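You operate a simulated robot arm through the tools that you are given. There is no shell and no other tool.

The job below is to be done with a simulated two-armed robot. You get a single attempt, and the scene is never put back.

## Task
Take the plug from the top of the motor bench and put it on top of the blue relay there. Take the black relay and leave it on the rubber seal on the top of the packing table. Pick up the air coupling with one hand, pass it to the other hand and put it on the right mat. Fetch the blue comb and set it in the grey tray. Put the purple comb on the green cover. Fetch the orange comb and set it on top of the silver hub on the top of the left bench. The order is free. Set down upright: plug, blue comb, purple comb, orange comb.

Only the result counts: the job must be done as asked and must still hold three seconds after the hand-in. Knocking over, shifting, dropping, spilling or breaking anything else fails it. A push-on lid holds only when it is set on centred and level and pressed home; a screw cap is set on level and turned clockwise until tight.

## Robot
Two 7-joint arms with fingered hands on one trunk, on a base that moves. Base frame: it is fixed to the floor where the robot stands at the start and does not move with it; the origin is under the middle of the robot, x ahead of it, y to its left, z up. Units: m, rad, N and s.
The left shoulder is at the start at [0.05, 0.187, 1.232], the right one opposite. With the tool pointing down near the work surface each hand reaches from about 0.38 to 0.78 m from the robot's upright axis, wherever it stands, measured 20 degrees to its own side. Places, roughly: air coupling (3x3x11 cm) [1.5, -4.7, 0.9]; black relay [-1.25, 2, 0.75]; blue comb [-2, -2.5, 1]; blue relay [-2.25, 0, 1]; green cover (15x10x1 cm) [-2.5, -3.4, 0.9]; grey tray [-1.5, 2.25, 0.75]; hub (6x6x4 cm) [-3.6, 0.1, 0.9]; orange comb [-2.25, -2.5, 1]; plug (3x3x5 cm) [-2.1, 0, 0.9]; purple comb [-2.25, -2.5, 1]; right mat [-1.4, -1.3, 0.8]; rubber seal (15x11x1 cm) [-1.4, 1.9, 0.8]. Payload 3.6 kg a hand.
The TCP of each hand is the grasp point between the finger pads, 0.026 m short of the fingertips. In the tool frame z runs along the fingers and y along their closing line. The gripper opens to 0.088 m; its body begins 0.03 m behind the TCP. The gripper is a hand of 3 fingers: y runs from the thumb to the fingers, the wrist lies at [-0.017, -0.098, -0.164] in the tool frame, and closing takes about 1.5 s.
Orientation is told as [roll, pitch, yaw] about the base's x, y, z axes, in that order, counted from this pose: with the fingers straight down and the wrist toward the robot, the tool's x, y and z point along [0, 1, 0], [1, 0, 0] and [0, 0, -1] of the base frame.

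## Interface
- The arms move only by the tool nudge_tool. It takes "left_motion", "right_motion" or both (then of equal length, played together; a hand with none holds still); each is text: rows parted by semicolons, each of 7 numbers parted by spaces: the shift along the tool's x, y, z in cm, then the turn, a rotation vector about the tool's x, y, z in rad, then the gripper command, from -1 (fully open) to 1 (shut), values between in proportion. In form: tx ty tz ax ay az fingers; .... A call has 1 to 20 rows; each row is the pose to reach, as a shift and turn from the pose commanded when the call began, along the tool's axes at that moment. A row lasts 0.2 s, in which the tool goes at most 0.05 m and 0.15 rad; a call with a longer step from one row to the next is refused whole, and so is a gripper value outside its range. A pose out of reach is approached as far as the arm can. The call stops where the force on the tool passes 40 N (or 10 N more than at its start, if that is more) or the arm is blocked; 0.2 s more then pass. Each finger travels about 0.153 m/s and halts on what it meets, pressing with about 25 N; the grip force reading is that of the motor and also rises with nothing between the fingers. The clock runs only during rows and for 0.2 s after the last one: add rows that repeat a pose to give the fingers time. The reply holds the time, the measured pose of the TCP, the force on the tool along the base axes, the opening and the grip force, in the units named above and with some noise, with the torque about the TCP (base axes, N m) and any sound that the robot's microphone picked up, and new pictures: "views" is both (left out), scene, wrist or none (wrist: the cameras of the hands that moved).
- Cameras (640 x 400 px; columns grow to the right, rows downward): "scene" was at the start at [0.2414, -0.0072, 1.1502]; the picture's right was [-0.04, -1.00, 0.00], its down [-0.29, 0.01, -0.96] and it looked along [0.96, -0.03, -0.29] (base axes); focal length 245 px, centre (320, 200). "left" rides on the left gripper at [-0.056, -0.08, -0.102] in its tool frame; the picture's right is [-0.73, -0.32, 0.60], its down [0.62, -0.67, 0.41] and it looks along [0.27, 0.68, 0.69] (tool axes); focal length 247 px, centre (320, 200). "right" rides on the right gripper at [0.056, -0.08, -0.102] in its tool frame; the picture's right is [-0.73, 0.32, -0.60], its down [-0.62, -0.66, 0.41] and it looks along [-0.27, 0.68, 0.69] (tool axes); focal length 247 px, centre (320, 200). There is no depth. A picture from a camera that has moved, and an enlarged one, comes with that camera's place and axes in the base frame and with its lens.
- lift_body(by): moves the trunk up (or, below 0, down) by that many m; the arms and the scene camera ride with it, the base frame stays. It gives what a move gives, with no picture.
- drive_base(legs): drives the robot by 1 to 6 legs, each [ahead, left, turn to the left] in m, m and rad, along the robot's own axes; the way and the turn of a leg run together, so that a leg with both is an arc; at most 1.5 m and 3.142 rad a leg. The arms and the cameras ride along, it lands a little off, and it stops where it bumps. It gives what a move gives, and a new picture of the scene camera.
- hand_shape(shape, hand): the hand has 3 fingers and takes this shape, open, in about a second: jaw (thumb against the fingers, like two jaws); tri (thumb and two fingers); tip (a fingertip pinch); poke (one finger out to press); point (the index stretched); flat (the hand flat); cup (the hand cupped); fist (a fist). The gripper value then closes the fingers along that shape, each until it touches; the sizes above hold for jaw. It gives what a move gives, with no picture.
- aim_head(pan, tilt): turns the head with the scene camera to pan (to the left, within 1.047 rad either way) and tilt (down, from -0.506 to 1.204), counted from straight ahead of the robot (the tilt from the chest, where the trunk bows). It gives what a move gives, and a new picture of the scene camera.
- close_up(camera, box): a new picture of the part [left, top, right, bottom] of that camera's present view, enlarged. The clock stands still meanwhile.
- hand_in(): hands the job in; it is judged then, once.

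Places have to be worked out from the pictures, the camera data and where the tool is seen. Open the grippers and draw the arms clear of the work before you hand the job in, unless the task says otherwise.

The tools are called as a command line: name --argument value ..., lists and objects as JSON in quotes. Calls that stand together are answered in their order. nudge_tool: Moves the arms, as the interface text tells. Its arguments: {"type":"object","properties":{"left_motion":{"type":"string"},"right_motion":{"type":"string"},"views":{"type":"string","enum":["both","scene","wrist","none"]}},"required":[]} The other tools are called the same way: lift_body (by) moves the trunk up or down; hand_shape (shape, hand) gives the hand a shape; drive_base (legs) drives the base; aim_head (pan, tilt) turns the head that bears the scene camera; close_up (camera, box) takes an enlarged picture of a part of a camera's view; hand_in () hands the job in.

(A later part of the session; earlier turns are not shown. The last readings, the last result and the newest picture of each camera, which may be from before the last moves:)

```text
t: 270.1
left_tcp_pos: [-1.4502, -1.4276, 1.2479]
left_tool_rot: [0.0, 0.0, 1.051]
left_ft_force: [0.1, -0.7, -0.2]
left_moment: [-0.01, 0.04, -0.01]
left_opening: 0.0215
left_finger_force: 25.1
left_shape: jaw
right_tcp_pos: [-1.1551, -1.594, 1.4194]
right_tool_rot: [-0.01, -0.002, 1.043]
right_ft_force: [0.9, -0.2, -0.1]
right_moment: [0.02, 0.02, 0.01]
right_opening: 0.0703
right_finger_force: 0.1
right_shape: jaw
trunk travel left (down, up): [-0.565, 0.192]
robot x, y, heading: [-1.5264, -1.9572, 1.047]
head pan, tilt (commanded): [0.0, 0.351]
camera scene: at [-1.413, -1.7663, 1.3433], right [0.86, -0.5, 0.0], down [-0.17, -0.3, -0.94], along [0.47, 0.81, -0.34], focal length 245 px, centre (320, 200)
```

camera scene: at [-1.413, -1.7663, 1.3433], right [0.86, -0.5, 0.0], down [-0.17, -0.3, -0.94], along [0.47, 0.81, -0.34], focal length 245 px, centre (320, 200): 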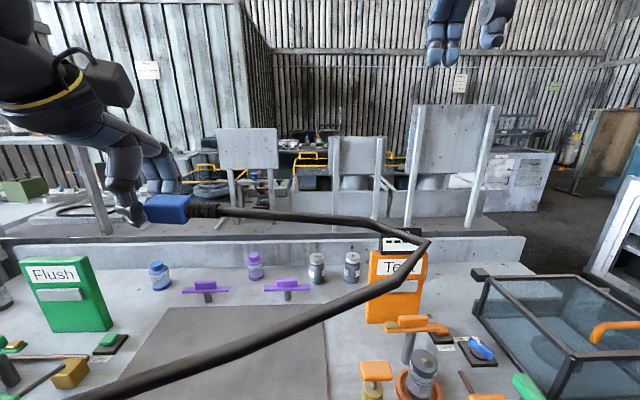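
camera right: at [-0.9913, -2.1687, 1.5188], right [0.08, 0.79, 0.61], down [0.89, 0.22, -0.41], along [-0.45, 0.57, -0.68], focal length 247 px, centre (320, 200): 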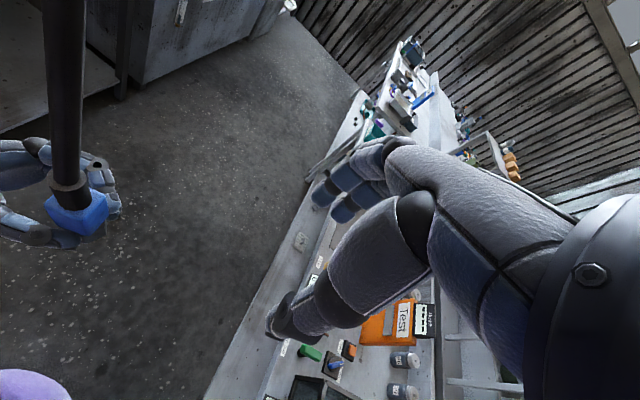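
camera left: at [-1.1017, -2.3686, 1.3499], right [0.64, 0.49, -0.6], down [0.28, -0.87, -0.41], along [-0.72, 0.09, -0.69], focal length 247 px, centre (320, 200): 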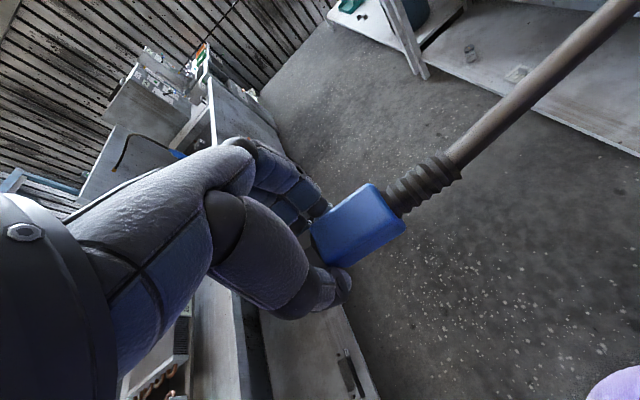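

The hose makes a loop to the right and back past my left side. I look left to see where it runs before lowering the coupling.

aim_head --pan 0.7 --tilt 0.7

aim_head --pan 0 --tilt 0.75

close_up --camera "left" --box '[0, 0, 640, 400]'

close_up --camera "right" --box '[0, 0, 640, 400]'

```text
t: 271.1
left_tcp_pos: [-1.4516, -1.4268, 1.2497]
left_tool_rot: [-0.001, 0.001, 1.055]
left_ft_force: [-0.1, 0.5, 0.2]
left_moment: [0.02, 0.04, 0.01]
left_opening: 0.021
left_finger_force: 25.0
left_shape: jaw
right_tcp_pos: [-1.1554, -1.5942, 1.4182]
right_tool_rot: [-0.007, -0.003, 1.044]
right_ft_force: [0.0, -0.8, -0.2]
right_moment: [0.01, -0.01, 0.0]
right_opening: 0.0701
right_finger_force: 0.1
right_shape: jaw
trunk travel left (down, up): [-0.565, 0.192]
robot x, y, heading: [-1.5299, -1.9627, 1.045]
head pan, tilt (commanded): [0.7, 0.7]
camera scene: at [-1.4744, -1.763, 1.3119], right [0.99, 0.17, 0.0], down [0.11, -0.63, -0.77], along [-0.13, 0.75, -0.64], focal length 245 px, centre (320, 200)
```

scene: 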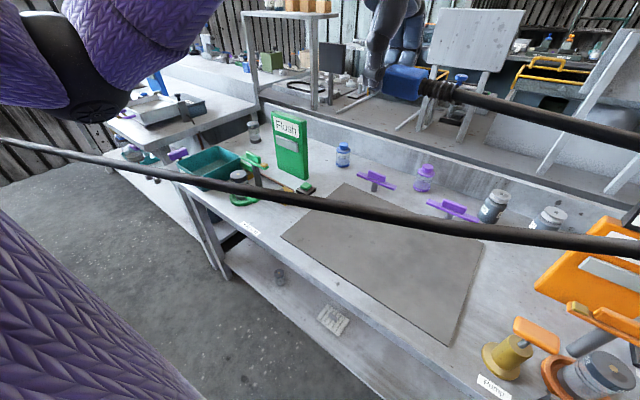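

```text
t: 272.2
left_tcp_pos: [-1.4522, -1.4288, 1.2481]
left_tool_rot: [0.0, 0.0, 1.053]
left_ft_force: [-0.6, 0.0, -0.3]
left_moment: [0.05, 0.03, -0.01]
left_opening: 0.0212
left_finger_force: 25.3
left_shape: jaw
right_tcp_pos: [-1.1545, -1.5951, 1.4181]
right_tool_rot: [-0.01, 0.0, 1.045]
right_ft_force: [-0.5, -0.2, 0.0]
right_moment: [0.03, 0.0, -0.01]
right_opening: 0.0702
right_finger_force: 0.0
right_shape: jaw
trunk travel left (down, up): [-0.565, 0.192]
robot x, y, heading: [-1.526, -1.9599, 1.045]
head pan, tilt (commanded): [0.0, 0.75]
camera scene: at [-1.4183, -1.7751, 1.3076], right [0.86, -0.5, 0.0], down [-0.34, -0.59, -0.73], along [0.37, 0.63, -0.68], focal length 245 px, centre (320, 200)
```

scene: 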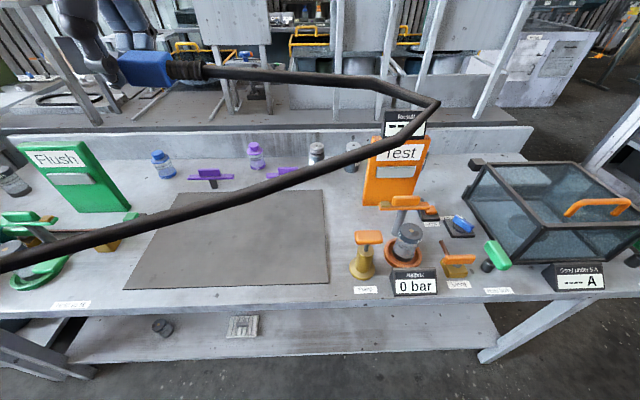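

```text
1.00 times, centred on (320, 200) of left (not enlarged: the box is as wide or as high as the picture)
camera zoom: at [-1.4431, -1.5255, 1.3499], right [0.48, -0.64, -0.6], down [-0.87, -0.27, -0.41], along [0.1, 0.72, -0.69], focal length 247 px, centre (320, 200)
```

zoom: 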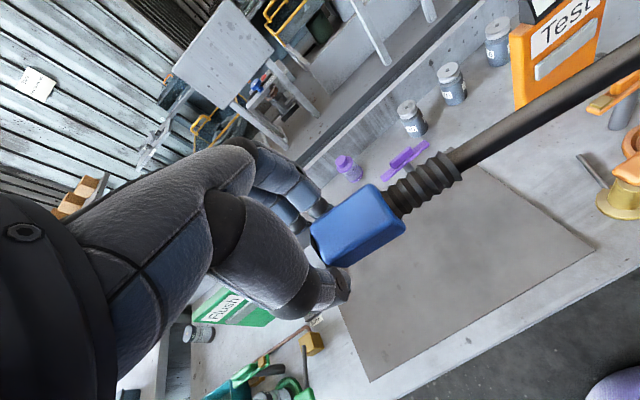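

```text
1.00 times, centred on (320, 200) of right (not enlarged: the box is as wide or as high as the picture)
camera zoom: at [-1.244, -1.6353, 1.5187], right [0.79, -0.09, 0.61], down [0.21, -0.89, -0.41], along [0.58, 0.45, -0.68], focal length 247 px, centre (320, 200)
```

zoom: 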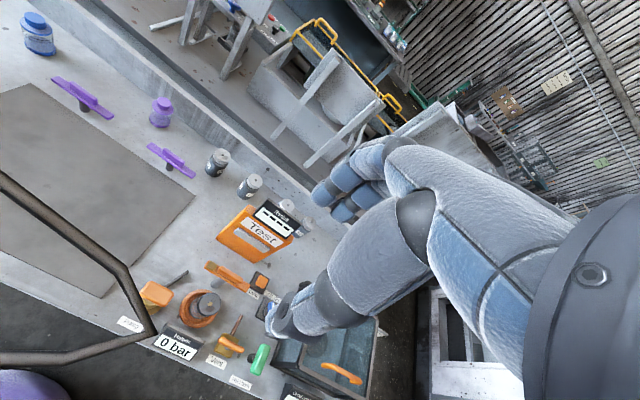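

The hose floats in a loop at z≈1.2. I will lay the coupling with its hose end towards me: I yaw the left hand 90° clockwise over the mat (mat centre about 0.64 m ahead, 0.21 m left), and raise the right hand clear.

nudge_tool --left_motion "0 0.8 0 0 0 0.143 1; 0 1.6 0 0 0 0.286 1; 0 2.4 0 0 0 0.428 1; 0 3.2 0 0 0 0.571 1; 0 4 0 0 0 0.714 1; 0 4.8 0 0 0 0.857 1; 0 5.6 0 0 0 1 1; 0 6.4 0 0 0 1.143 1; 0 7.2 0 0 0 1.285 1; 0 8 0 0 0 1.428 1; 0 8.3 0 0 0 1.571 1; 0 8.3 0 0 0 1.571 1" --right_motion "0 0 -2 0 0 0 -0.6; 0 0 -4 0 0 0 -0.6; 0 0 -6 0 0 0 -0.6; 0 0 -8 0 0 0 -0.6; 0 0 -10 0 0 0 -0.6; 0 0 -10 0 0 0 -0.6; 0 0 -10 0 0 0 -0.6; 0 0 -10 0 0 0 -0.6; 0 0 -10 0 0 0 -0.6; 0 0 -10 0 0 0 -0.6; 0 0 -10 0 0 0 -0.6; 0 0 -10 0 0 0 -0.6" --views "both"

```text
t: 274.8
left_tcp_pos: [-1.4104, -1.3549, 1.2499]
left_tool_rot: [0.0, 0.0, -0.522]
left_ft_force: [0.2, 0.5, 0.0]
left_moment: [0.03, -0.02, 0.0]
left_opening: 0.0213
left_finger_force: 25.1
left_shape: jaw
right_tcp_pos: [-1.1546, -1.5925, 1.5198]
right_tool_rot: [-0.009, -0.001, 1.043]
right_ft_force: [-0.2, 0.0, -0.3]
right_moment: [-0.03, 0.0, -0.01]
right_opening: 0.0703
right_finger_force: 0.1
right_shape: jaw
trunk travel left (down, up): [-0.565, 0.192]
robot x, y, heading: [-1.5279, -1.9593, 1.045]
head pan, tilt (commanded): [0.0, 0.75]
camera scene: at [-1.4186, -1.7751, 1.3076], right [0.86, -0.5, 0.0], down [-0.34, -0.59, -0.73], along [0.37, 0.63, -0.68], focal length 245 px, centre (320, 200)
camera right: at [-1.2445, -1.6344, 1.619], right [0.79, -0.09, 0.61], down [0.21, -0.89, -0.41], along [0.58, 0.45, -0.68], focal length 247 px, centre (320, 200)
camera left: at [-1.5089, -1.3649, 1.3501], right [-0.64, -0.48, -0.6], down [-0.27, 0.87, -0.41], along [0.72, -0.1, -0.69], focal length 247 px, centre (320, 200)
```

scene: 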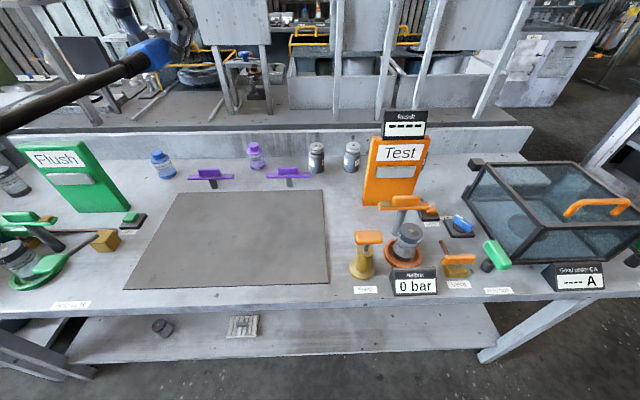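
right: 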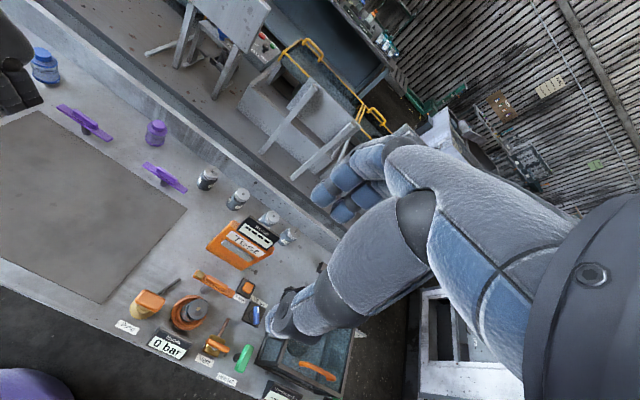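
left: 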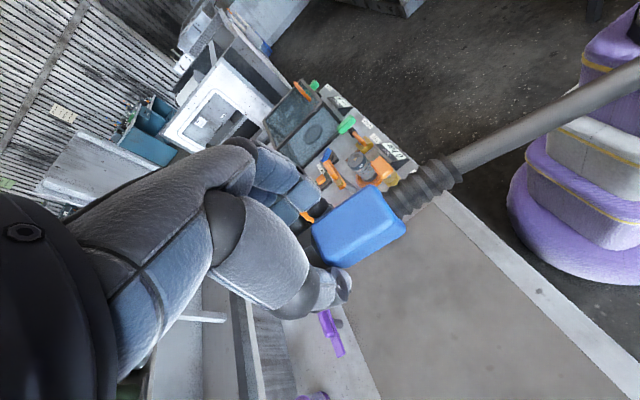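

The hose now runs straight off towards my left. I lower the trunk 30 cm, then lower the coupling onto the mat.

lift_body --by -0.3

nudge_tool --left_motion "0 0 3 0 0 0 1; 0 0 6 0 0 0 1; 0 0 8 0 0 0 1; 0 0 8 0 0 0 1" --views "both"

```text
t: 277.8
left_tcp_pos: [-1.4105, -1.3558, 0.9488]
left_tool_rot: [0.0, 0.001, -0.521]
left_ft_force: [0.4, 0.7, 0.0]
left_moment: [0.01, -0.03, -0.02]
left_opening: 0.0211
left_finger_force: 24.9
left_shape: jaw
right_tcp_pos: [-1.1555, -1.5943, 1.2191]
right_tool_rot: [-0.009, -0.002, 1.045]
right_ft_force: [0.1, 0.0, -0.2]
right_moment: [0.01, 0.02, 0.0]
right_opening: 0.0704
right_finger_force: 0.1
right_shape: jaw
trunk travel left (down, up): [-0.265, 0.492]
robot x, y, heading: [-1.5249, -1.9566, 1.04]
head pan, tilt (commanded): [0.0, 0.75]
```

```text
t: 278.8
left_tcp_pos: [-1.4104, -1.356, 0.8689]
left_tool_rot: [0.0, 0.0, -0.52]
left_ft_force: [-0.9, 0.6, -0.7]
left_moment: [0.07, -0.02, 0.0]
left_opening: 0.0213
left_finger_force: 24.7
left_shape: jaw
right_tcp_pos: [-1.1555, -1.594, 1.219]
right_tool_rot: [-0.011, -0.003, 1.043]
right_ft_force: [0.8, -0.6, 0.3]
right_moment: [-0.01, 0.01, 0.0]
right_opening: 0.0703
right_finger_force: 0.0
right_shape: jaw
trunk travel left (down, up): [-0.265, 0.492]
robot x, y, heading: [-1.5255, -1.9598, 1.042]
head pan, tilt (commanded): [0.0, 0.75]
camera scene: at [-1.4027, -1.7486, 0.9903], right [0.86, -0.5, 0.0], down [-0.34, -0.59, -0.73], along [0.37, 0.63, -0.68], focal length 245 px, centre (320, 200)
camera left: at [-1.5084, -1.3656, 0.97], right [-0.64, -0.48, -0.6], down [-0.27, 0.87, -0.41], along [0.72, -0.1, -0.69], focal length 247 px, centre (320, 200)
```

scene: 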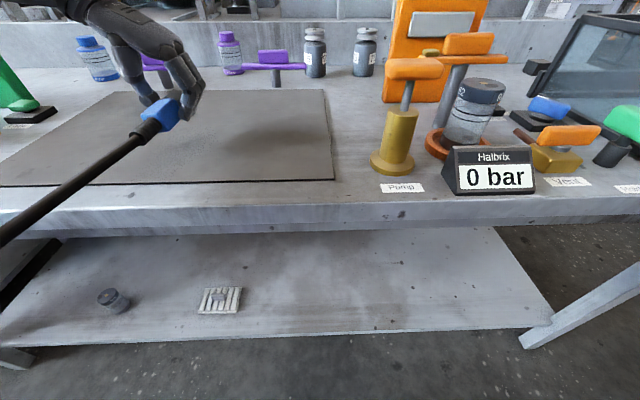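
left: 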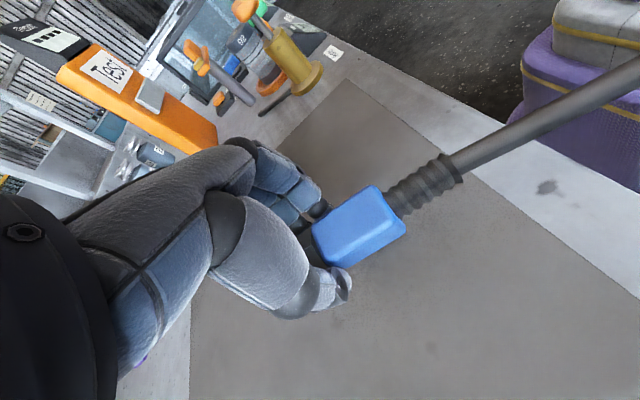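

About 4 cm remain to the mat (z≈0.803). I lower 3.4 cm and then in small steps.

nudge_tool --left_motion "0 0 2 0 0 0 1; 0 0 3.4 0 0 0 1; 0 0 3.4 0 0 0 1" --views "none"

nudge_tool --left_motion "0 0 0.3 0 0 0 1; 0 0 0.5 0 0 0 1; 0 0 0.5 0 0 0 1" --views "wrist"

```text
t: 279.6
left_tcp_pos: [-1.4109, -1.3538, 0.834]
left_tool_rot: [0.0, -0.001, -0.519]
left_ft_force: [0.1, 0.3, 0.1]
left_moment: [0.03, -0.03, 0.0]
left_opening: 0.0213
left_finger_force: 25.4
left_shape: jaw
right_tcp_pos: [-1.1556, -1.5936, 1.219]
right_tool_rot: [-0.01, -0.001, 1.044]
right_ft_force: [0.6, 1.0, 0.6]
right_moment: [0.04, 0.0, 0.0]
right_opening: 0.0701
right_finger_force: 0.1
right_shape: jaw
trunk travel left (down, up): [-0.265, 0.492]
robot x, y, heading: [-1.5238, -1.9584, 1.042]
head pan, tilt (commanded): [0.0, 0.75]
```

```text
t: 280.4
left_tcp_pos: [-1.4092, -1.3549, 0.8317]
left_tool_rot: [0.003, -0.001, -0.519]
left_ft_force: [0.9, 0.4, 10.0]
left_moment: [-0.05, 0.02, 0.02]
left_opening: 0.0218
left_finger_force: 24.9
left_shape: jaw
right_tcp_pos: [-1.1563, -1.5962, 1.2183]
right_tool_rot: [-0.009, -0.004, 1.042]
right_ft_force: [-0.7, -0.2, 0.6]
right_moment: [0.0, 0.02, 0.01]
right_opening: 0.0702
right_finger_force: 0.1
right_shape: jaw
trunk travel left (down, up): [-0.265, 0.492]
robot x, y, heading: [-1.5266, -1.9553, 1.045]
head pan, tilt (commanded): [0.0, 0.75]
camera left: at [-1.5082, -1.3651, 0.932], right [-0.64, -0.48, -0.6], down [-0.27, 0.87, -0.41], along [0.72, -0.1, -0.68], focal length 247 px, centre (320, 200)
```

left: 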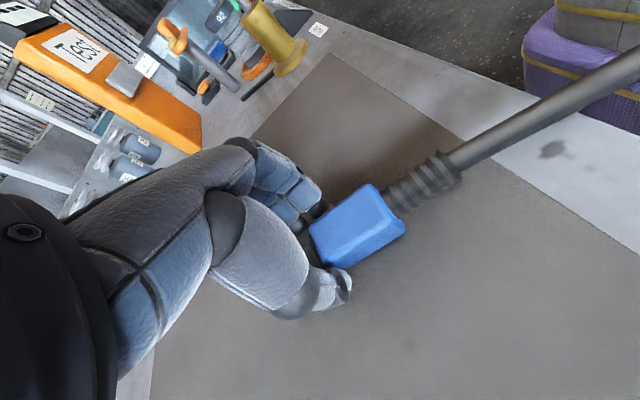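

Contact (10 N). I ease off, open, and lift straight up.

nudge_tool --left_motion "0 0 -0.1 0 0 0 1; 0 0 -0.2 0 0 0 -0.5; 0 0 -0.2 0 0 0 -0.5; 0 0 -0.2 0 0 0 -0.5; 0 0 -0.2 0 0 0 -0.5; 0 0 -3 0 0 0 -0.5; 0 0 -7 0 0 0 -0.5; 0 0 -11 0 0 0 -0.5; 0 0 -15 0 0 0 -0.5; 0 0 -15 0 0 0 -0.5" --views "both"

```text
t: 282.6
left_tcp_pos: [-1.4081, -1.3557, 0.9816]
left_tool_rot: [-0.002, 0.002, -0.52]
left_ft_force: [0.3, 0.6, 0.7]
left_moment: [0.0, -0.02, 0.02]
left_opening: 0.0657
left_finger_force: 0.0
left_shape: jaw
right_tcp_pos: [-1.1551, -1.5932, 1.2176]
right_tool_rot: [-0.009, 0.0, 1.043]
right_ft_force: [-0.7, -0.9, 0.7]
right_moment: [0.01, -0.01, 0.01]
right_opening: 0.0702
right_finger_force: 0.0
right_shape: jaw
trunk travel left (down, up): [-0.265, 0.492]
robot x, y, heading: [-1.5255, -1.9604, 1.044]
head pan, tilt (commanded): [0.0, 0.75]
camera scene: at [-1.4027, -1.7485, 0.9903], right [0.86, -0.5, 0.0], down [-0.34, -0.59, -0.73], along [0.37, 0.63, -0.68], focal length 245 px, centre (320, 200)
camera left: at [-1.5069, -1.3652, 1.0819], right [-0.64, -0.48, -0.6], down [-0.27, 0.87, -0.41], along [0.72, -0.1, -0.69], focal length 247 px, centre (320, 200)
```

scene: 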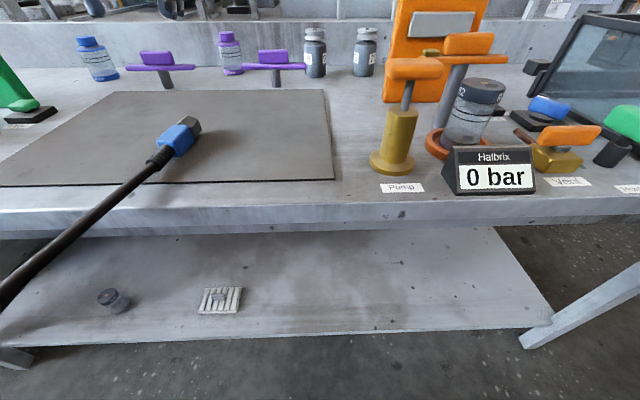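
left: 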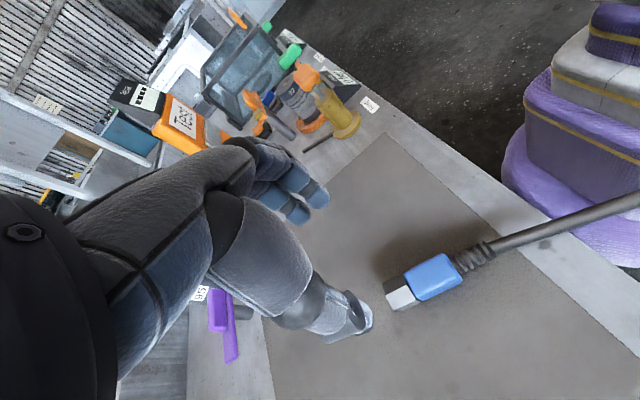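

The air coupling lies on the mat. I raise the trunk and restore the left hand's yaw.

lift_body --by 0.2

nudge_tool --left_motion "0 0 -0.5 0 0 -0.143 -0.5; 0 0 -1 0 0 -0.286 -0.5; 0 0 -1 0 0 -0.428 -0.5; 0 0 -1 0 0 -0.571 -0.5; 0 0 -1 0 0 -0.714 -0.5; 0 0 -1 0 0 -0.857 -0.5; 0 0 -1 0 0 -1 -0.5; 0 0 -1 0 0 -1.143 -0.5; -2 0 -1 0 0 -1.285 -0.5; -4 0 -1 0 0 -1.428 -0.5; -7 0 -1 0 0 -1.571 -0.5; -9 0 -1 0 0 -1.571 -0.5" --views "both"

```text
t: 284.8
left_tcp_pos: [-1.4106, -1.3552, 1.1791]
left_tool_rot: [-0.001, 0.001, -0.522]
left_ft_force: [0.0, 0.5, -0.4]
left_moment: [0.0, 0.01, 0.01]
left_opening: 0.0655
left_finger_force: 0.1
left_shape: jaw
right_tcp_pos: [-1.1559, -1.5936, 1.4178]
right_tool_rot: [-0.008, -0.002, 1.044]
right_ft_force: [-0.9, -0.3, 0.5]
right_moment: [0.02, -0.01, -0.01]
right_opening: 0.0703
right_finger_force: 0.0
right_shape: jaw
trunk travel left (down, up): [-0.465, 0.292]
robot x, y, heading: [-1.5305, -1.9556, 1.048]
head pan, tilt (commanded): [0.0, 0.75]
```

```text
t: 287.4
left_tcp_pos: [-1.4557, -1.4333, 1.1902]
left_tool_rot: [-0.001, 0.0, 1.054]
left_ft_force: [0.4, -0.8, -0.1]
left_moment: [0.02, -0.02, -0.02]
left_opening: 0.0658
left_finger_force: 0.0
left_shape: jaw
right_tcp_pos: [-1.1564, -1.5954, 1.4184]
right_tool_rot: [-0.01, -0.002, 1.044]
right_ft_force: [0.2, -0.2, 0.4]
right_moment: [-0.05, -0.02, 0.06]
right_opening: 0.0704
right_finger_force: 0.1
right_shape: jaw
trunk travel left (down, up): [-0.465, 0.292]
robot x, y, heading: [-1.5321, -1.9607, 1.042]
head pan, tilt (commanded): [0.0, 0.75]
camera scene: at [-1.4158, -1.7708, 1.2045], right [0.86, -0.5, 0.0], down [-0.34, -0.59, -0.73], along [0.37, 0.63, -0.68], focal length 245 px, centre (320, 200)
camera left: at [-1.4466, -1.5318, 1.291], right [0.48, -0.64, -0.6], down [-0.87, -0.27, -0.41], along [0.1, 0.72, -0.69], focal length 247 px, centre (320, 200)
```

scene: 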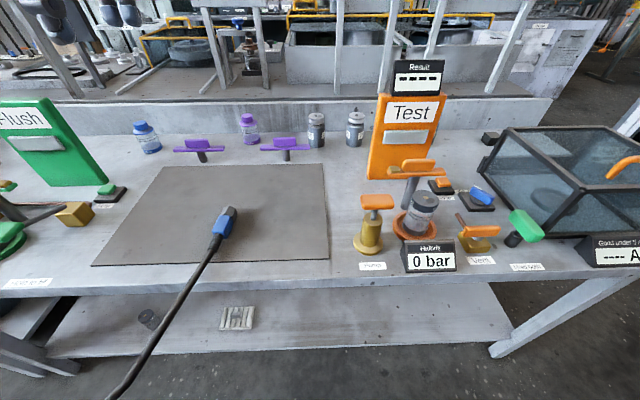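
left: 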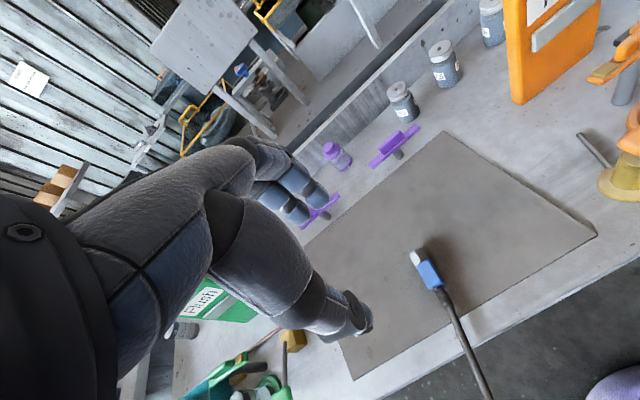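

The coupling stays on the mat. I turn around clockwise to face the comb table across the aisle.

aim_head --pan 0 --tilt 0.5

drive_base --legs '[[-0.1, 0, 0], [0, 0, -1.57], [0, 0, -1.57]]'

close_up --camera "scene" --box '[240, 100, 560, 300]'

```text
t: 288.1
left_tcp_pos: [-1.4544, -1.4336, 1.19]
left_tool_rot: [0.002, -0.001, 1.053]
left_ft_force: [0.5, 0.1, -0.1]
left_moment: [0.01, -0.03, 0.0]
left_opening: 0.066
left_finger_force: 0.2
left_shape: jaw
right_tcp_pos: [-1.1547, -1.5932, 1.4182]
right_tool_rot: [-0.008, -0.001, 1.043]
right_ft_force: [0.1, 1.2, -0.4]
right_moment: [0.0, 0.0, 0.02]
right_opening: 0.0703
right_finger_force: 0.1
right_shape: jaw
trunk travel left (down, up): [-0.465, 0.292]
robot x, y, heading: [-1.5249, -1.9595, 1.044]
head pan, tilt (commanded): [0.0, 0.499]
camera scene: at [-1.4115, -1.7638, 1.2263], right [0.86, -0.5, 0.0], down [-0.24, -0.41, -0.88], along [0.44, 0.76, -0.48], focal length 245 px, centre (320, 200)
```

scene: 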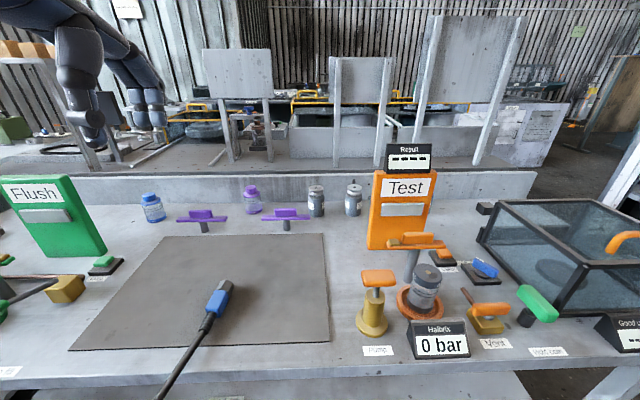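

```text
t: 296.9
left_tcp_pos: [-1.6429, -2.5705, 1.1894]
left_tool_rot: [-0.001, 0.0, -2.072]
left_ft_force: [1.1, 0.4, 0.3]
left_moment: [0.0, -0.01, -0.02]
left_opening: 0.0659
left_finger_force: 0.1
left_shape: jaw
right_tcp_pos: [-1.9445, -2.4149, 1.4183]
right_tool_rot: [-0.008, -0.001, -2.084]
right_ft_force: [-0.6, 0.2, -0.1]
right_moment: [-0.01, 0.03, -0.03]
right_opening: 0.0702
right_finger_force: 0.1
right_shape: jaw
trunk travel left (down, up): [-0.465, 0.292]
robot x, y, heading: [-1.5781, -2.045, -2.083]
head pan, tilt (commanded): [0.0, 0.499]
camera scene: at [-1.6899, -2.2484, 1.2264], right [-0.87, 0.49, 0.0], down [0.23, 0.42, -0.88], along [-0.43, -0.77, -0.48], focal length 245 px, centre (320, 200)
```

scene: 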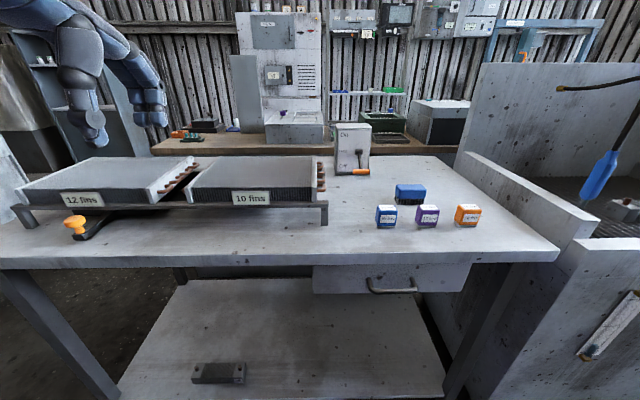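

```text
2.00 times, centred on (400, 200) of scene
camera zoom: at [-1.6899, -2.2484, 1.2264], right [-0.87, 0.49, 0.0], down [0.23, 0.42, -0.88], along [-0.43, -0.77, -0.48], focal length 490 px, centre (160, 200)
```

zoom: 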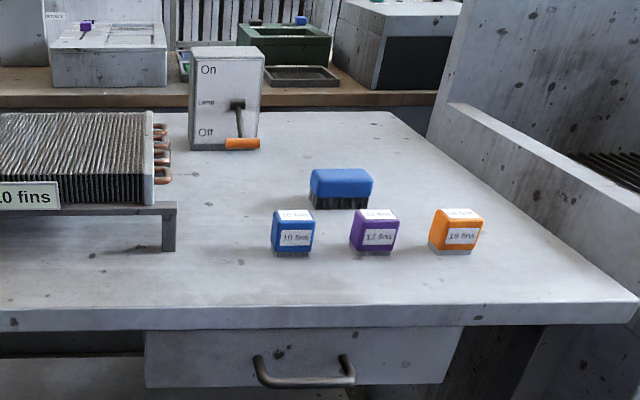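

The three combs stand in a row: blue "10 fins", purple "12 fins", orange "16 fins" (a blue brush stands behind). I zoom in beyond the table to find the green cover.

close_up --camera "scene" --box '[230, 80, 470, 180]'

close_up --camera "right" --box '[0, 0, 640, 400]'

close_up --camera "left" --box '[0, 0, 640, 400]'

```text
2.67 times, centred on (350, 130) of scene
camera zoom: at [-1.6899, -2.2484, 1.2264], right [-0.87, 0.49, 0.0], down [0.23, 0.42, -0.88], along [-0.43, -0.77, -0.48], focal length 654 px, centre (240, 387)
```

zoom: 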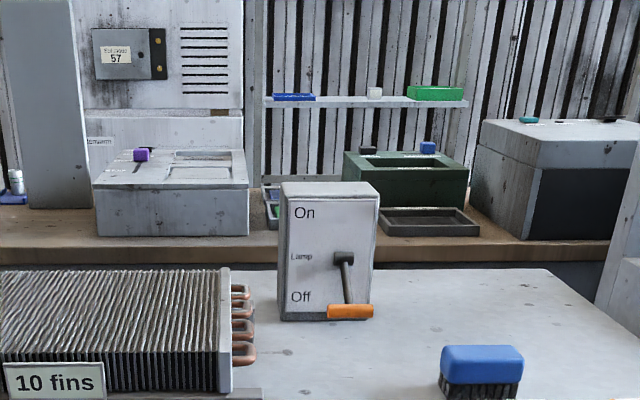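

```text
1.00 times, centred on (320, 200) of right (not enlarged: the box is as wide or as high as the picture)
camera zoom: at [-1.8553, -2.3732, 1.5188], right [-0.79, 0.08, 0.61], down [-0.22, 0.89, -0.41], along [-0.57, -0.46, -0.68], focal length 247 px, centre (320, 200)
```

zoom: 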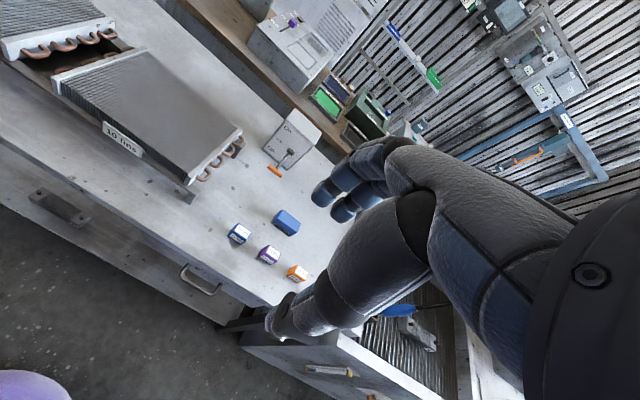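

```text
1.00 times, centred on (320, 200) of left (not enlarged: the box is as wide or as high as the picture)
camera zoom: at [-1.6553, -2.4734, 1.2909], right [-0.49, 0.63, -0.6], down [0.87, 0.28, -0.41], along [-0.09, -0.72, -0.69], focal length 247 px, centre (320, 200)
```

zoom: 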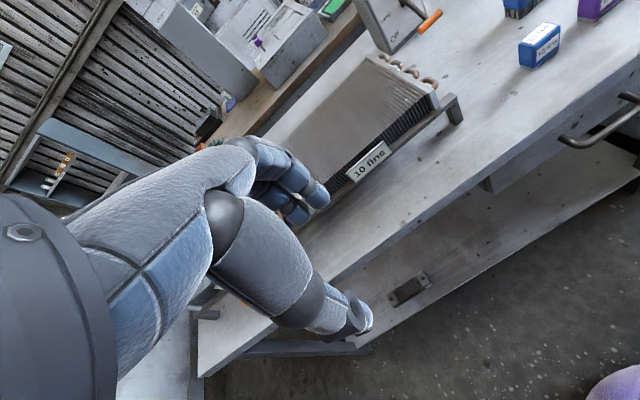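

The bright green cover lies on the wooden bench behind the table, at about (-2.47, -3.34). I zoom the right camera to see the gap between the two benches.

close_up --camera "right" --box '[160, 0, 440, 175]'

aim_head --pan 0.9 --tilt 0.35

aim_head --pan -0.9 --tilt 0.35

```text
2.29 times, centred on (300, 88) of right
camera zoom: at [-1.8553, -2.3732, 1.5188], right [-0.79, 0.08, 0.61], down [-0.22, 0.89, -0.41], along [-0.57, -0.46, -0.68], focal length 564 px, centre (366, 457)
```

zoom: 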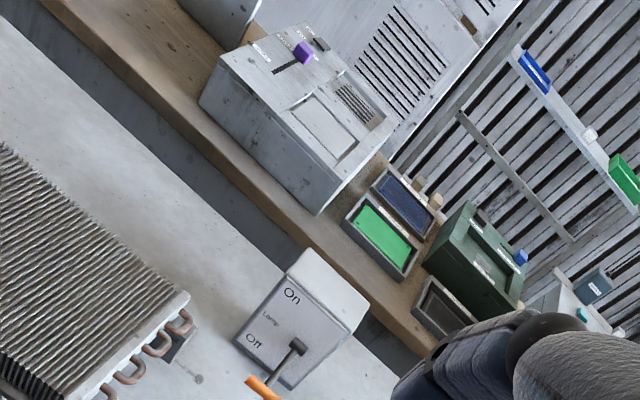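

```text
t: 298.1
left_tcp_pos: [-1.6422, -2.5705, 1.1898]
left_tool_rot: [0.0, -0.001, -2.074]
left_ft_force: [0.8, -0.4, 0.1]
left_moment: [0.02, -0.05, -0.02]
left_opening: 0.0656
left_finger_force: 0.0
left_shape: jaw
right_tcp_pos: [-1.9455, -2.4155, 1.4183]
right_tool_rot: [-0.008, -0.001, -2.083]
right_ft_force: [0.8, -0.2, 0.0]
right_moment: [0.0, 0.02, 0.03]
right_opening: 0.07
right_finger_force: 0.1
right_shape: jaw
trunk travel left (down, up): [-0.465, 0.292]
robot x, y, heading: [-1.5788, -2.0432, -2.088]
head pan, tilt (commanded): [0.901, 0.351]
camera scene: at [-1.61, -2.2553, 1.24], right [-0.93, -0.38, 0.0], down [-0.13, 0.32, -0.94], along [0.36, -0.87, -0.34], focal length 245 px, centre (320, 200)
```

scene: 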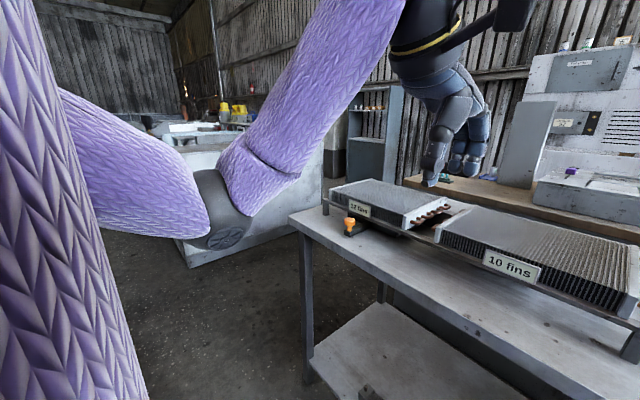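

```text
t: 299.9
left_tcp_pos: [-1.6437, -2.57, 1.1901]
left_tool_rot: [-0.001, -0.001, -2.075]
left_ft_force: [-0.5, -0.7, -0.1]
left_moment: [0.02, -0.04, 0.02]
left_opening: 0.0658
left_finger_force: 0.2
left_shape: jaw
right_tcp_pos: [-1.9462, -2.4144, 1.4189]
right_tool_rot: [-0.009, -0.002, -2.084]
right_ft_force: [-0.3, -0.6, 0.2]
right_moment: [0.01, 0.01, 0.0]
right_opening: 0.0701
right_finger_force: 0.1
right_shape: jaw
trunk travel left (down, up): [-0.465, 0.292]
robot x, y, heading: [-1.5783, -2.0437, -2.08]
head pan, tilt (commanded): [-0.901, 0.351]
camera scene: at [-1.7372, -2.1839, 1.2401], right [-0.16, 0.99, 0.0], down [0.34, 0.05, -0.94], along [-0.93, -0.15, -0.34], focal length 245 px, centre (320, 200)
```

scene: 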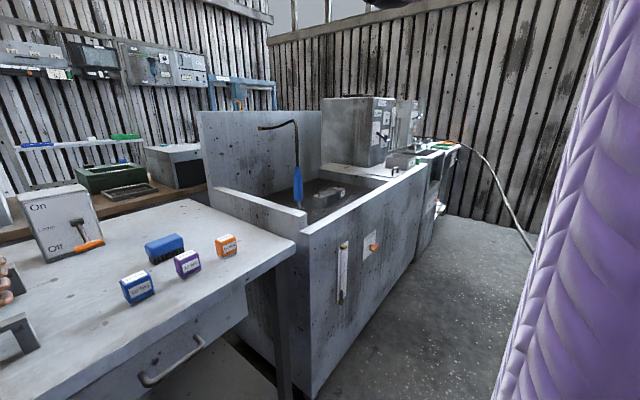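

I see the layout now. I first take the orange and purple combs: I drive up to the table, shifting right.

aim_head --pan 0 --tilt 0.7

drive_base --legs '[[0.22, -0.25, 0]]'

close_up --camera "scene" --box '[200, 100, 440, 250]'

```text
t: 301.1
left_tcp_pos: [-1.644, -2.5694, 1.1904]
left_tool_rot: [0.001, -0.001, -2.073]
left_ft_force: [-0.2, -0.1, 0.7]
left_moment: [-0.01, -0.01, 0.0]
left_opening: 0.066
left_finger_force: 0.0
left_shape: jaw
right_tcp_pos: [-1.9444, -2.4153, 1.4184]
right_tool_rot: [-0.011, -0.005, -2.082]
right_ft_force: [0.0, -0.2, -0.8]
right_moment: [0.02, -0.02, 0.0]
right_opening: 0.0703
right_finger_force: 0.0
right_shape: jaw
trunk travel left (down, up): [-0.465, 0.292]
robot x, y, heading: [-1.5806, -2.0462, -2.079]
head pan, tilt (commanded): [0.0, 0.7]
camera scene: at [-1.6869, -2.2432, 1.2087], right [-0.87, 0.49, 0.0], down [0.32, 0.56, -0.77], along [-0.38, -0.67, -0.64], focal length 245 px, centre (320, 200)
```

scene: 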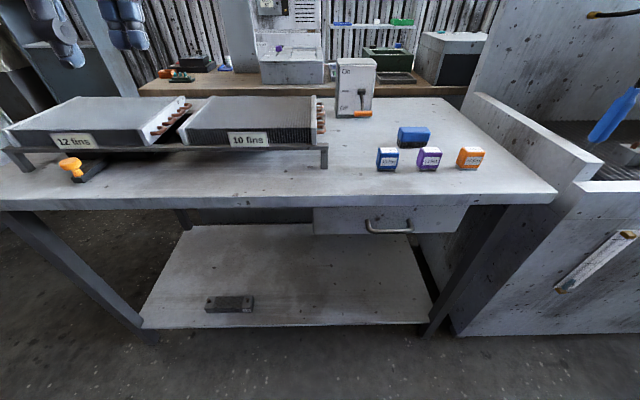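

```text
t: 303.3
left_tcp_pos: [-1.9712, -2.6371, 1.1896]
left_tool_rot: [0.0, -0.001, -2.078]
left_ft_force: [1.1, 0.1, -0.7]
left_moment: [-0.01, 0.01, -0.01]
left_opening: 0.0658
left_finger_force: 0.1
left_shape: jaw
right_tcp_pos: [-2.2723, -2.4813, 1.4185]
right_tool_rot: [-0.008, -0.001, -2.085]
right_ft_force: [-0.1, -0.3, 0.0]
right_moment: [0.0, -0.02, 0.0]
right_opening: 0.0702
right_finger_force: 0.0
right_shape: jaw
trunk travel left (down, up): [-0.465, 0.292]
robot x, y, heading: [-1.9049, -2.1115, -2.086]
head pan, tilt (commanded): [0.0, 0.7]
camera scene: at [-2.0132, -2.3102, 1.2086], right [-0.87, 0.49, 0.0], down [0.32, 0.56, -0.76], along [-0.38, -0.67, -0.64], focal length 245 px, centre (320, 200)
```

scene: 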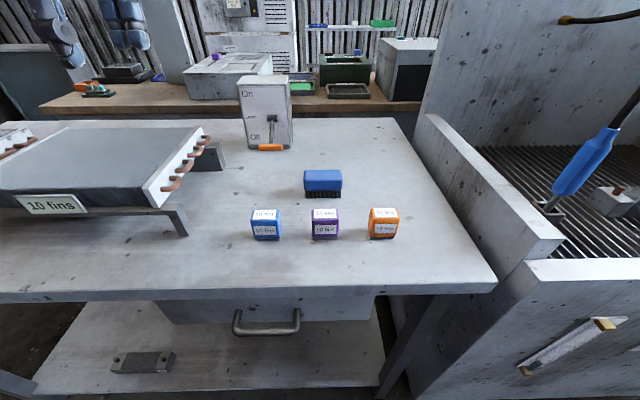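

```text
2.67 times, centred on (320, 175) of scene
camera zoom: at [-2.0132, -2.3102, 1.2086], right [-0.87, 0.49, 0.0], down [0.32, 0.56, -0.76], along [-0.38, -0.67, -0.64], focal length 654 px, centre (320, 267)
```

zoom: 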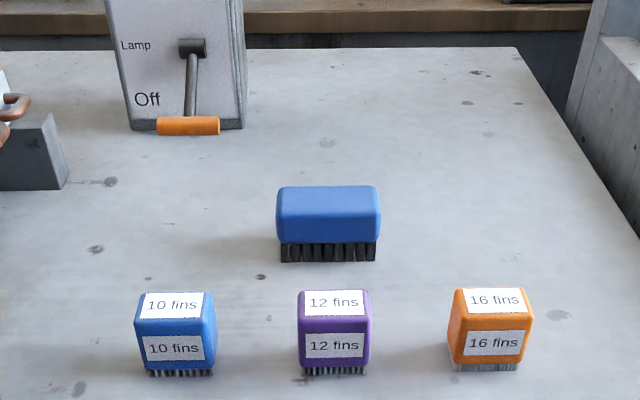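

The orange comb is centred at about 0.529 m ahead, 0.107 m right (top z≈0.927), the purple at 0.524 m, 0.006 m right. I lower the right hand over the orange comb.

nudge_tool --right_motion "0.5 0.4 4.5 0 0 0 -0.3; 1 0.9 9 0 0 0 -0.3; 1.5 1.3 13.5 0 0 0 -0.3; 2 1.8 18 0 0 0 -0.3; 2.5 2.2 22.5 0 0 0 -0.3; 3.1 2.6 27 0 0 0 -0.3; 3.1 2.6 31.5 0 0 0 -0.3; 3.1 2.6 36 0 0 0 -0.3; 3.1 2.6 40 0 0 0 -0.3; 3.1 2.6 43 0 0 0 -0.3; 3.1 2.6 43 0 0 0 -0.3" --views "both"

```text
t: 305.7
left_tcp_pos: [-1.9698, -2.6378, 1.1898]
left_tool_rot: [-0.001, 0.0, -2.078]
left_ft_force: [0.7, -0.1, -0.6]
left_moment: [0.03, -0.04, -0.04]
left_opening: 0.066
left_finger_force: 0.0
left_shape: jaw
right_tcp_pos: [-2.2596, -2.5178, 0.9892]
right_tool_rot: [-0.009, -0.001, -2.086]
right_ft_force: [0.4, -0.4, 0.4]
right_moment: [0.03, 0.01, 0.0]
right_opening: 0.0574
right_finger_force: 0.0
right_shape: jaw
trunk travel left (down, up): [-0.465, 0.292]
robot x, y, heading: [-1.9016, -2.1126, -2.082]
head pan, tilt (commanded): [0.0, 0.7]
camera scene: at [-2.0124, -2.31, 1.2087], right [-0.87, 0.49, 0.0], down [0.32, 0.56, -0.76], along [-0.38, -0.67, -0.64], focal length 245 px, centre (320, 200)
camera right: at [-2.1697, -2.4768, 1.0888], right [-0.79, 0.08, 0.61], down [-0.22, 0.89, -0.41], along [-0.57, -0.45, -0.68], focal length 247 px, centre (320, 200)
```

scene: 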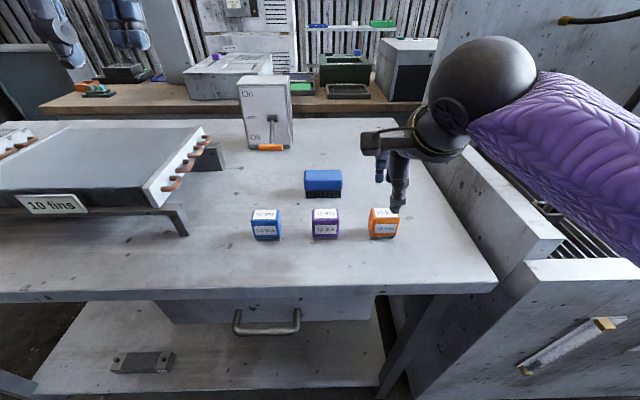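
right: 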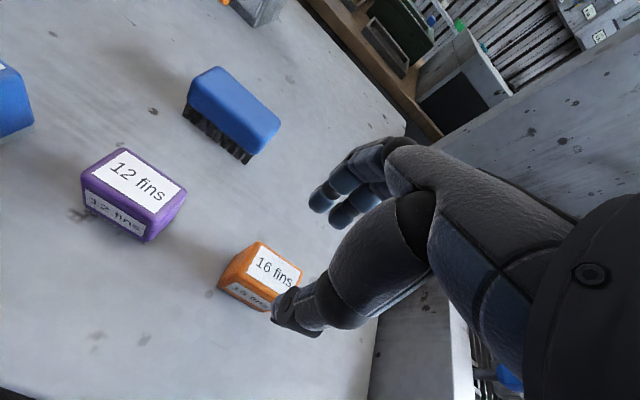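

Aligned within 6 mm, comb slightly turned. I correct, descend to z≈0.912 and close.

nudge_tool --right_motion "0.5 -0.1 3 0 0 -0.08 -0.3; 0.5 -0.1 6 0 0 -0.08 -0.3; 0.5 -0.1 7.7 0 0 -0.08 -0.3; 0.5 -0.1 7.7 0 0 -0.08 -0.3; 0.5 -0.1 7.7 0 0 -0.08 0.2; 0.5 -0.1 7.7 0 0 -0.08 0.6; 0.5 -0.1 7.7 0 0 -0.08 1; 0.5 -0.1 7.7 0 0 -0.08 1; 0.5 -0.1 7.7 0 0 -0.08 1; 0.5 -0.1 7.7 0 0 -0.08 1" --views "wrist"

```text
t: 307.9
left_tcp_pos: [-1.9699, -2.6359, 1.1888]
left_tool_rot: [0.001, 0.002, -2.077]
left_ft_force: [0.6, 0.1, 0.5]
left_moment: [-0.02, 0.0, -0.01]
left_opening: 0.0661
left_finger_force: 0.1
left_shape: jaw
right_tcp_pos: [-2.2555, -2.5179, 0.9148]
right_tool_rot: [-0.008, -0.001, -2.005]
right_ft_force: [-0.1, -0.3, 0.0]
right_moment: [-0.01, -0.01, 0.03]
right_opening: 0.0236
right_finger_force: 24.6
right_shape: jaw
trunk travel left (down, up): [-0.465, 0.292]
robot x, y, heading: [-1.9031, -2.1132, -2.087]
head pan, tilt (commanded): [0.0, 0.7]
camera right: at [-2.1698, -2.4706, 1.0142], right [-0.8, 0.02, 0.61], down [-0.29, 0.87, -0.41], along [-0.53, -0.5, -0.68], focal length 247 px, centre (320, 200)
```

right: 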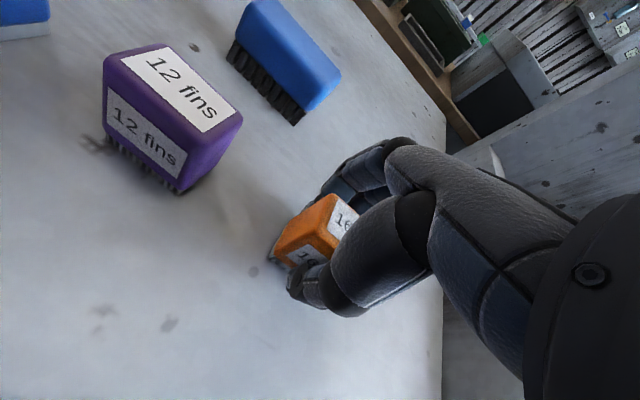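

Orange comb gripped. I lift it and move it aside to the right.

nudge_tool --right_motion "0 0 -2 0 0 0 1; 0 0 -6 0 0 0 1; 0 0 -10.5 0 0 0 1; 0 0 -15 0 0 0 1; -2 0 -19.5 0 0 0 1; -6 0 -22 0 0 0.04 1; -10 0 -24 0 0 0.08 1; -14 -1 -25 0 0 0.08 1; -14 -1 -25 0 0 0.08 1" --views "wrist"

```text
t: 309.9
left_tcp_pos: [-1.969, -2.6377, 1.1902]
left_tool_rot: [-0.003, 0.0, -2.078]
left_ft_force: [0.5, 0.9, 0.1]
left_moment: [0.02, 0.0, 0.02]
left_opening: 0.0654
left_finger_force: 0.0
left_shape: jaw
right_tcp_pos: [-2.3772, -2.4515, 1.163]
right_tool_rot: [-0.01, -0.001, -2.085]
right_ft_force: [0.2, -0.1, -0.8]
right_moment: [0.01, -0.01, 0.01]
right_opening: 0.0233
right_finger_force: 25.1
right_shape: jaw
trunk travel left (down, up): [-0.465, 0.292]
robot x, y, heading: [-1.9065, -2.1144, -2.087]
head pan, tilt (commanded): [0.0, 0.7]
camera right: at [-2.2869, -2.4106, 1.2637], right [-0.79, 0.08, 0.61], down [-0.22, 0.89, -0.41], along [-0.57, -0.45, -0.68], focal length 247 px, centre (320, 200)
```

right: 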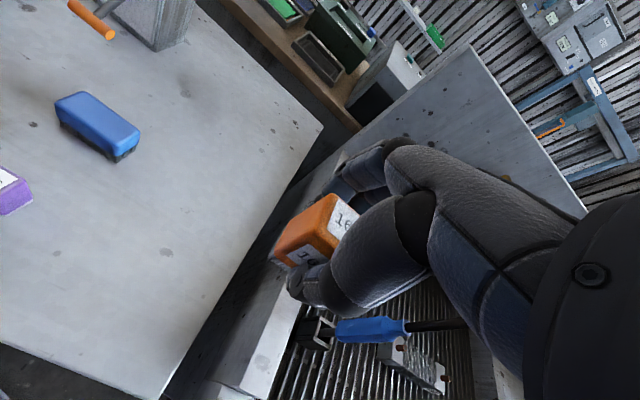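

Now the left hand over the purple comb.

nudge_tool --left_motion "-4 0.6 0 0 0 0 -0.3; -8 1.3 0 0 0 0 -0.3; -12 2 2 0 0 0 -0.3; -16 2.6 4.5 0 0 0 -0.3; -19.5 3.1 7.5 0 0 0 -0.3; -20.75 3.3 11.5 0 0 0 -0.3; -20.75 3.3 16 0 0 0 -0.3; -20.75 3.3 20 0 0 0 -0.3; -20.75 3.3 20 0 0 0 -0.3" --views "wrist"

```text
t: 311.9
left_tcp_pos: [-2.1661, -2.5657, 0.9898]
left_tool_rot: [0.0, 0.001, -2.078]
left_ft_force: [-0.4, -0.8, -0.3]
left_moment: [0.0, 0.0, 0.0]
left_opening: 0.0575
left_finger_force: 0.0
left_shape: jaw
right_tcp_pos: [-2.3783, -2.4505, 1.1635]
right_tool_rot: [-0.007, 0.0, -2.085]
right_ft_force: [-0.1, -0.3, -0.9]
right_moment: [-0.02, 0.02, -0.03]
right_opening: 0.0233
right_finger_force: 25.2
right_shape: jaw
trunk travel left (down, up): [-0.465, 0.292]
robot x, y, heading: [-1.9005, -2.11, -2.086]
head pan, tilt (commanded): [0.0, 0.7]
camera left: at [-2.1773, -2.4693, 1.0912], right [-0.49, 0.63, -0.6], down [0.87, 0.28, -0.41], along [-0.09, -0.72, -0.69], focal length 247 px, centre (320, 200)
```

left: 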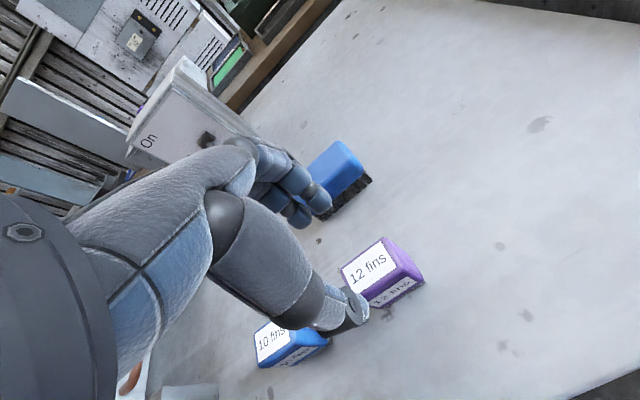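

close_up --camera "left" --box '[300, 210, 460, 330]'

```text
3.33 times, centred on (380, 270) of left
camera zoom: at [-2.1773, -2.4693, 1.0912], right [-0.49, 0.63, -0.6], down [0.87, 0.28, -0.41], along [-0.09, -0.72, -0.69], focal length 823 px, centre (120, -33)
```

zoom: 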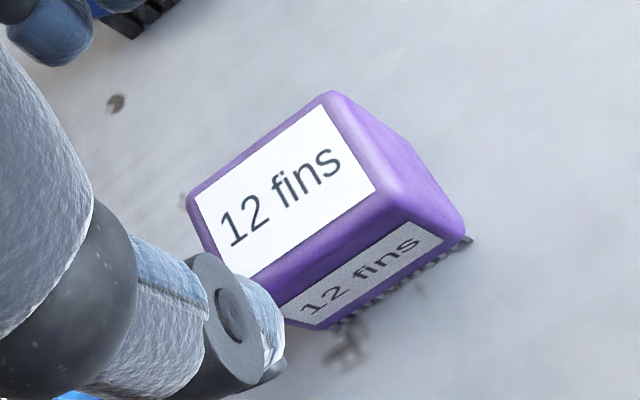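

Within 4 mm and square. I descend and close on the purple comb.

nudge_tool --left_motion "-0.4 -0.3 3 0 0 0 -0.3; -0.4 -0.3 6 0 0 0 -0.3; -0.4 -0.3 7.6 0 0 0 -0.3; -0.4 -0.3 7.6 0 0 0 -0.3; -0.4 -0.3 7.6 0 0 0 0.2; -0.4 -0.3 7.6 0 0 0 0.6; -0.4 -0.3 7.6 0 0 0 1; -0.4 -0.3 7.6 0 0 0 1; -0.4 -0.3 7.6 0 0 0 1; -0.4 -0.3 7.6 0 0 0 1" --views "wrist"

```text
t: 314.1
left_tcp_pos: [-2.1642, -2.5689, 0.9117]
left_tool_rot: [0.015, -0.006, -2.071]
left_ft_force: [-0.2, 0.5, 0.0]
left_moment: [-0.05, 0.01, 0.0]
left_opening: 0.0239
left_finger_force: 24.8
left_shape: jaw
right_tcp_pos: [-2.377, -2.4515, 1.1634]
right_tool_rot: [-0.008, -0.003, -2.087]
right_ft_force: [-0.1, 0.5, -0.6]
right_moment: [-0.01, 0.0, 0.0]
right_opening: 0.0231
right_finger_force: 25.0
right_shape: jaw
trunk travel left (down, up): [-0.465, 0.292]
robot x, y, heading: [-1.9041, -2.1088, -2.086]
head pan, tilt (commanded): [0.0, 0.7]
camera left: at [-2.1764, -2.4717, 1.0121], right [-0.49, 0.62, -0.61], down [0.87, 0.28, -0.41], along [-0.08, -0.73, -0.68], focal length 247 px, centre (320, 200)
```

left: 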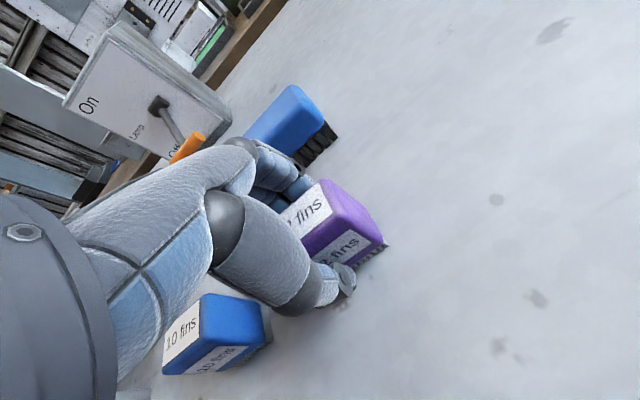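

Purple comb gripped. I lift it straight up and draw it aside to the left.

nudge_tool --left_motion "0 0 -2 0 0 0 1; 0 0 -6 0 0 0 1; 0 0 -10.5 0 0 0 1; 0 0 -15 0 0 0 1; 2 0 -19 0 0 0 1; 6 -0.5 -22 0 0 0 1; 10 -1 -24 0 0 0 1; 14 -1.5 -25 0 0 0 1; 18 -2 -25 0 0 0 1; 18 -2 -25 0 0 0 1" --views "both"

```text
refused: row 6 steps farther than a row can; nothing moved
```

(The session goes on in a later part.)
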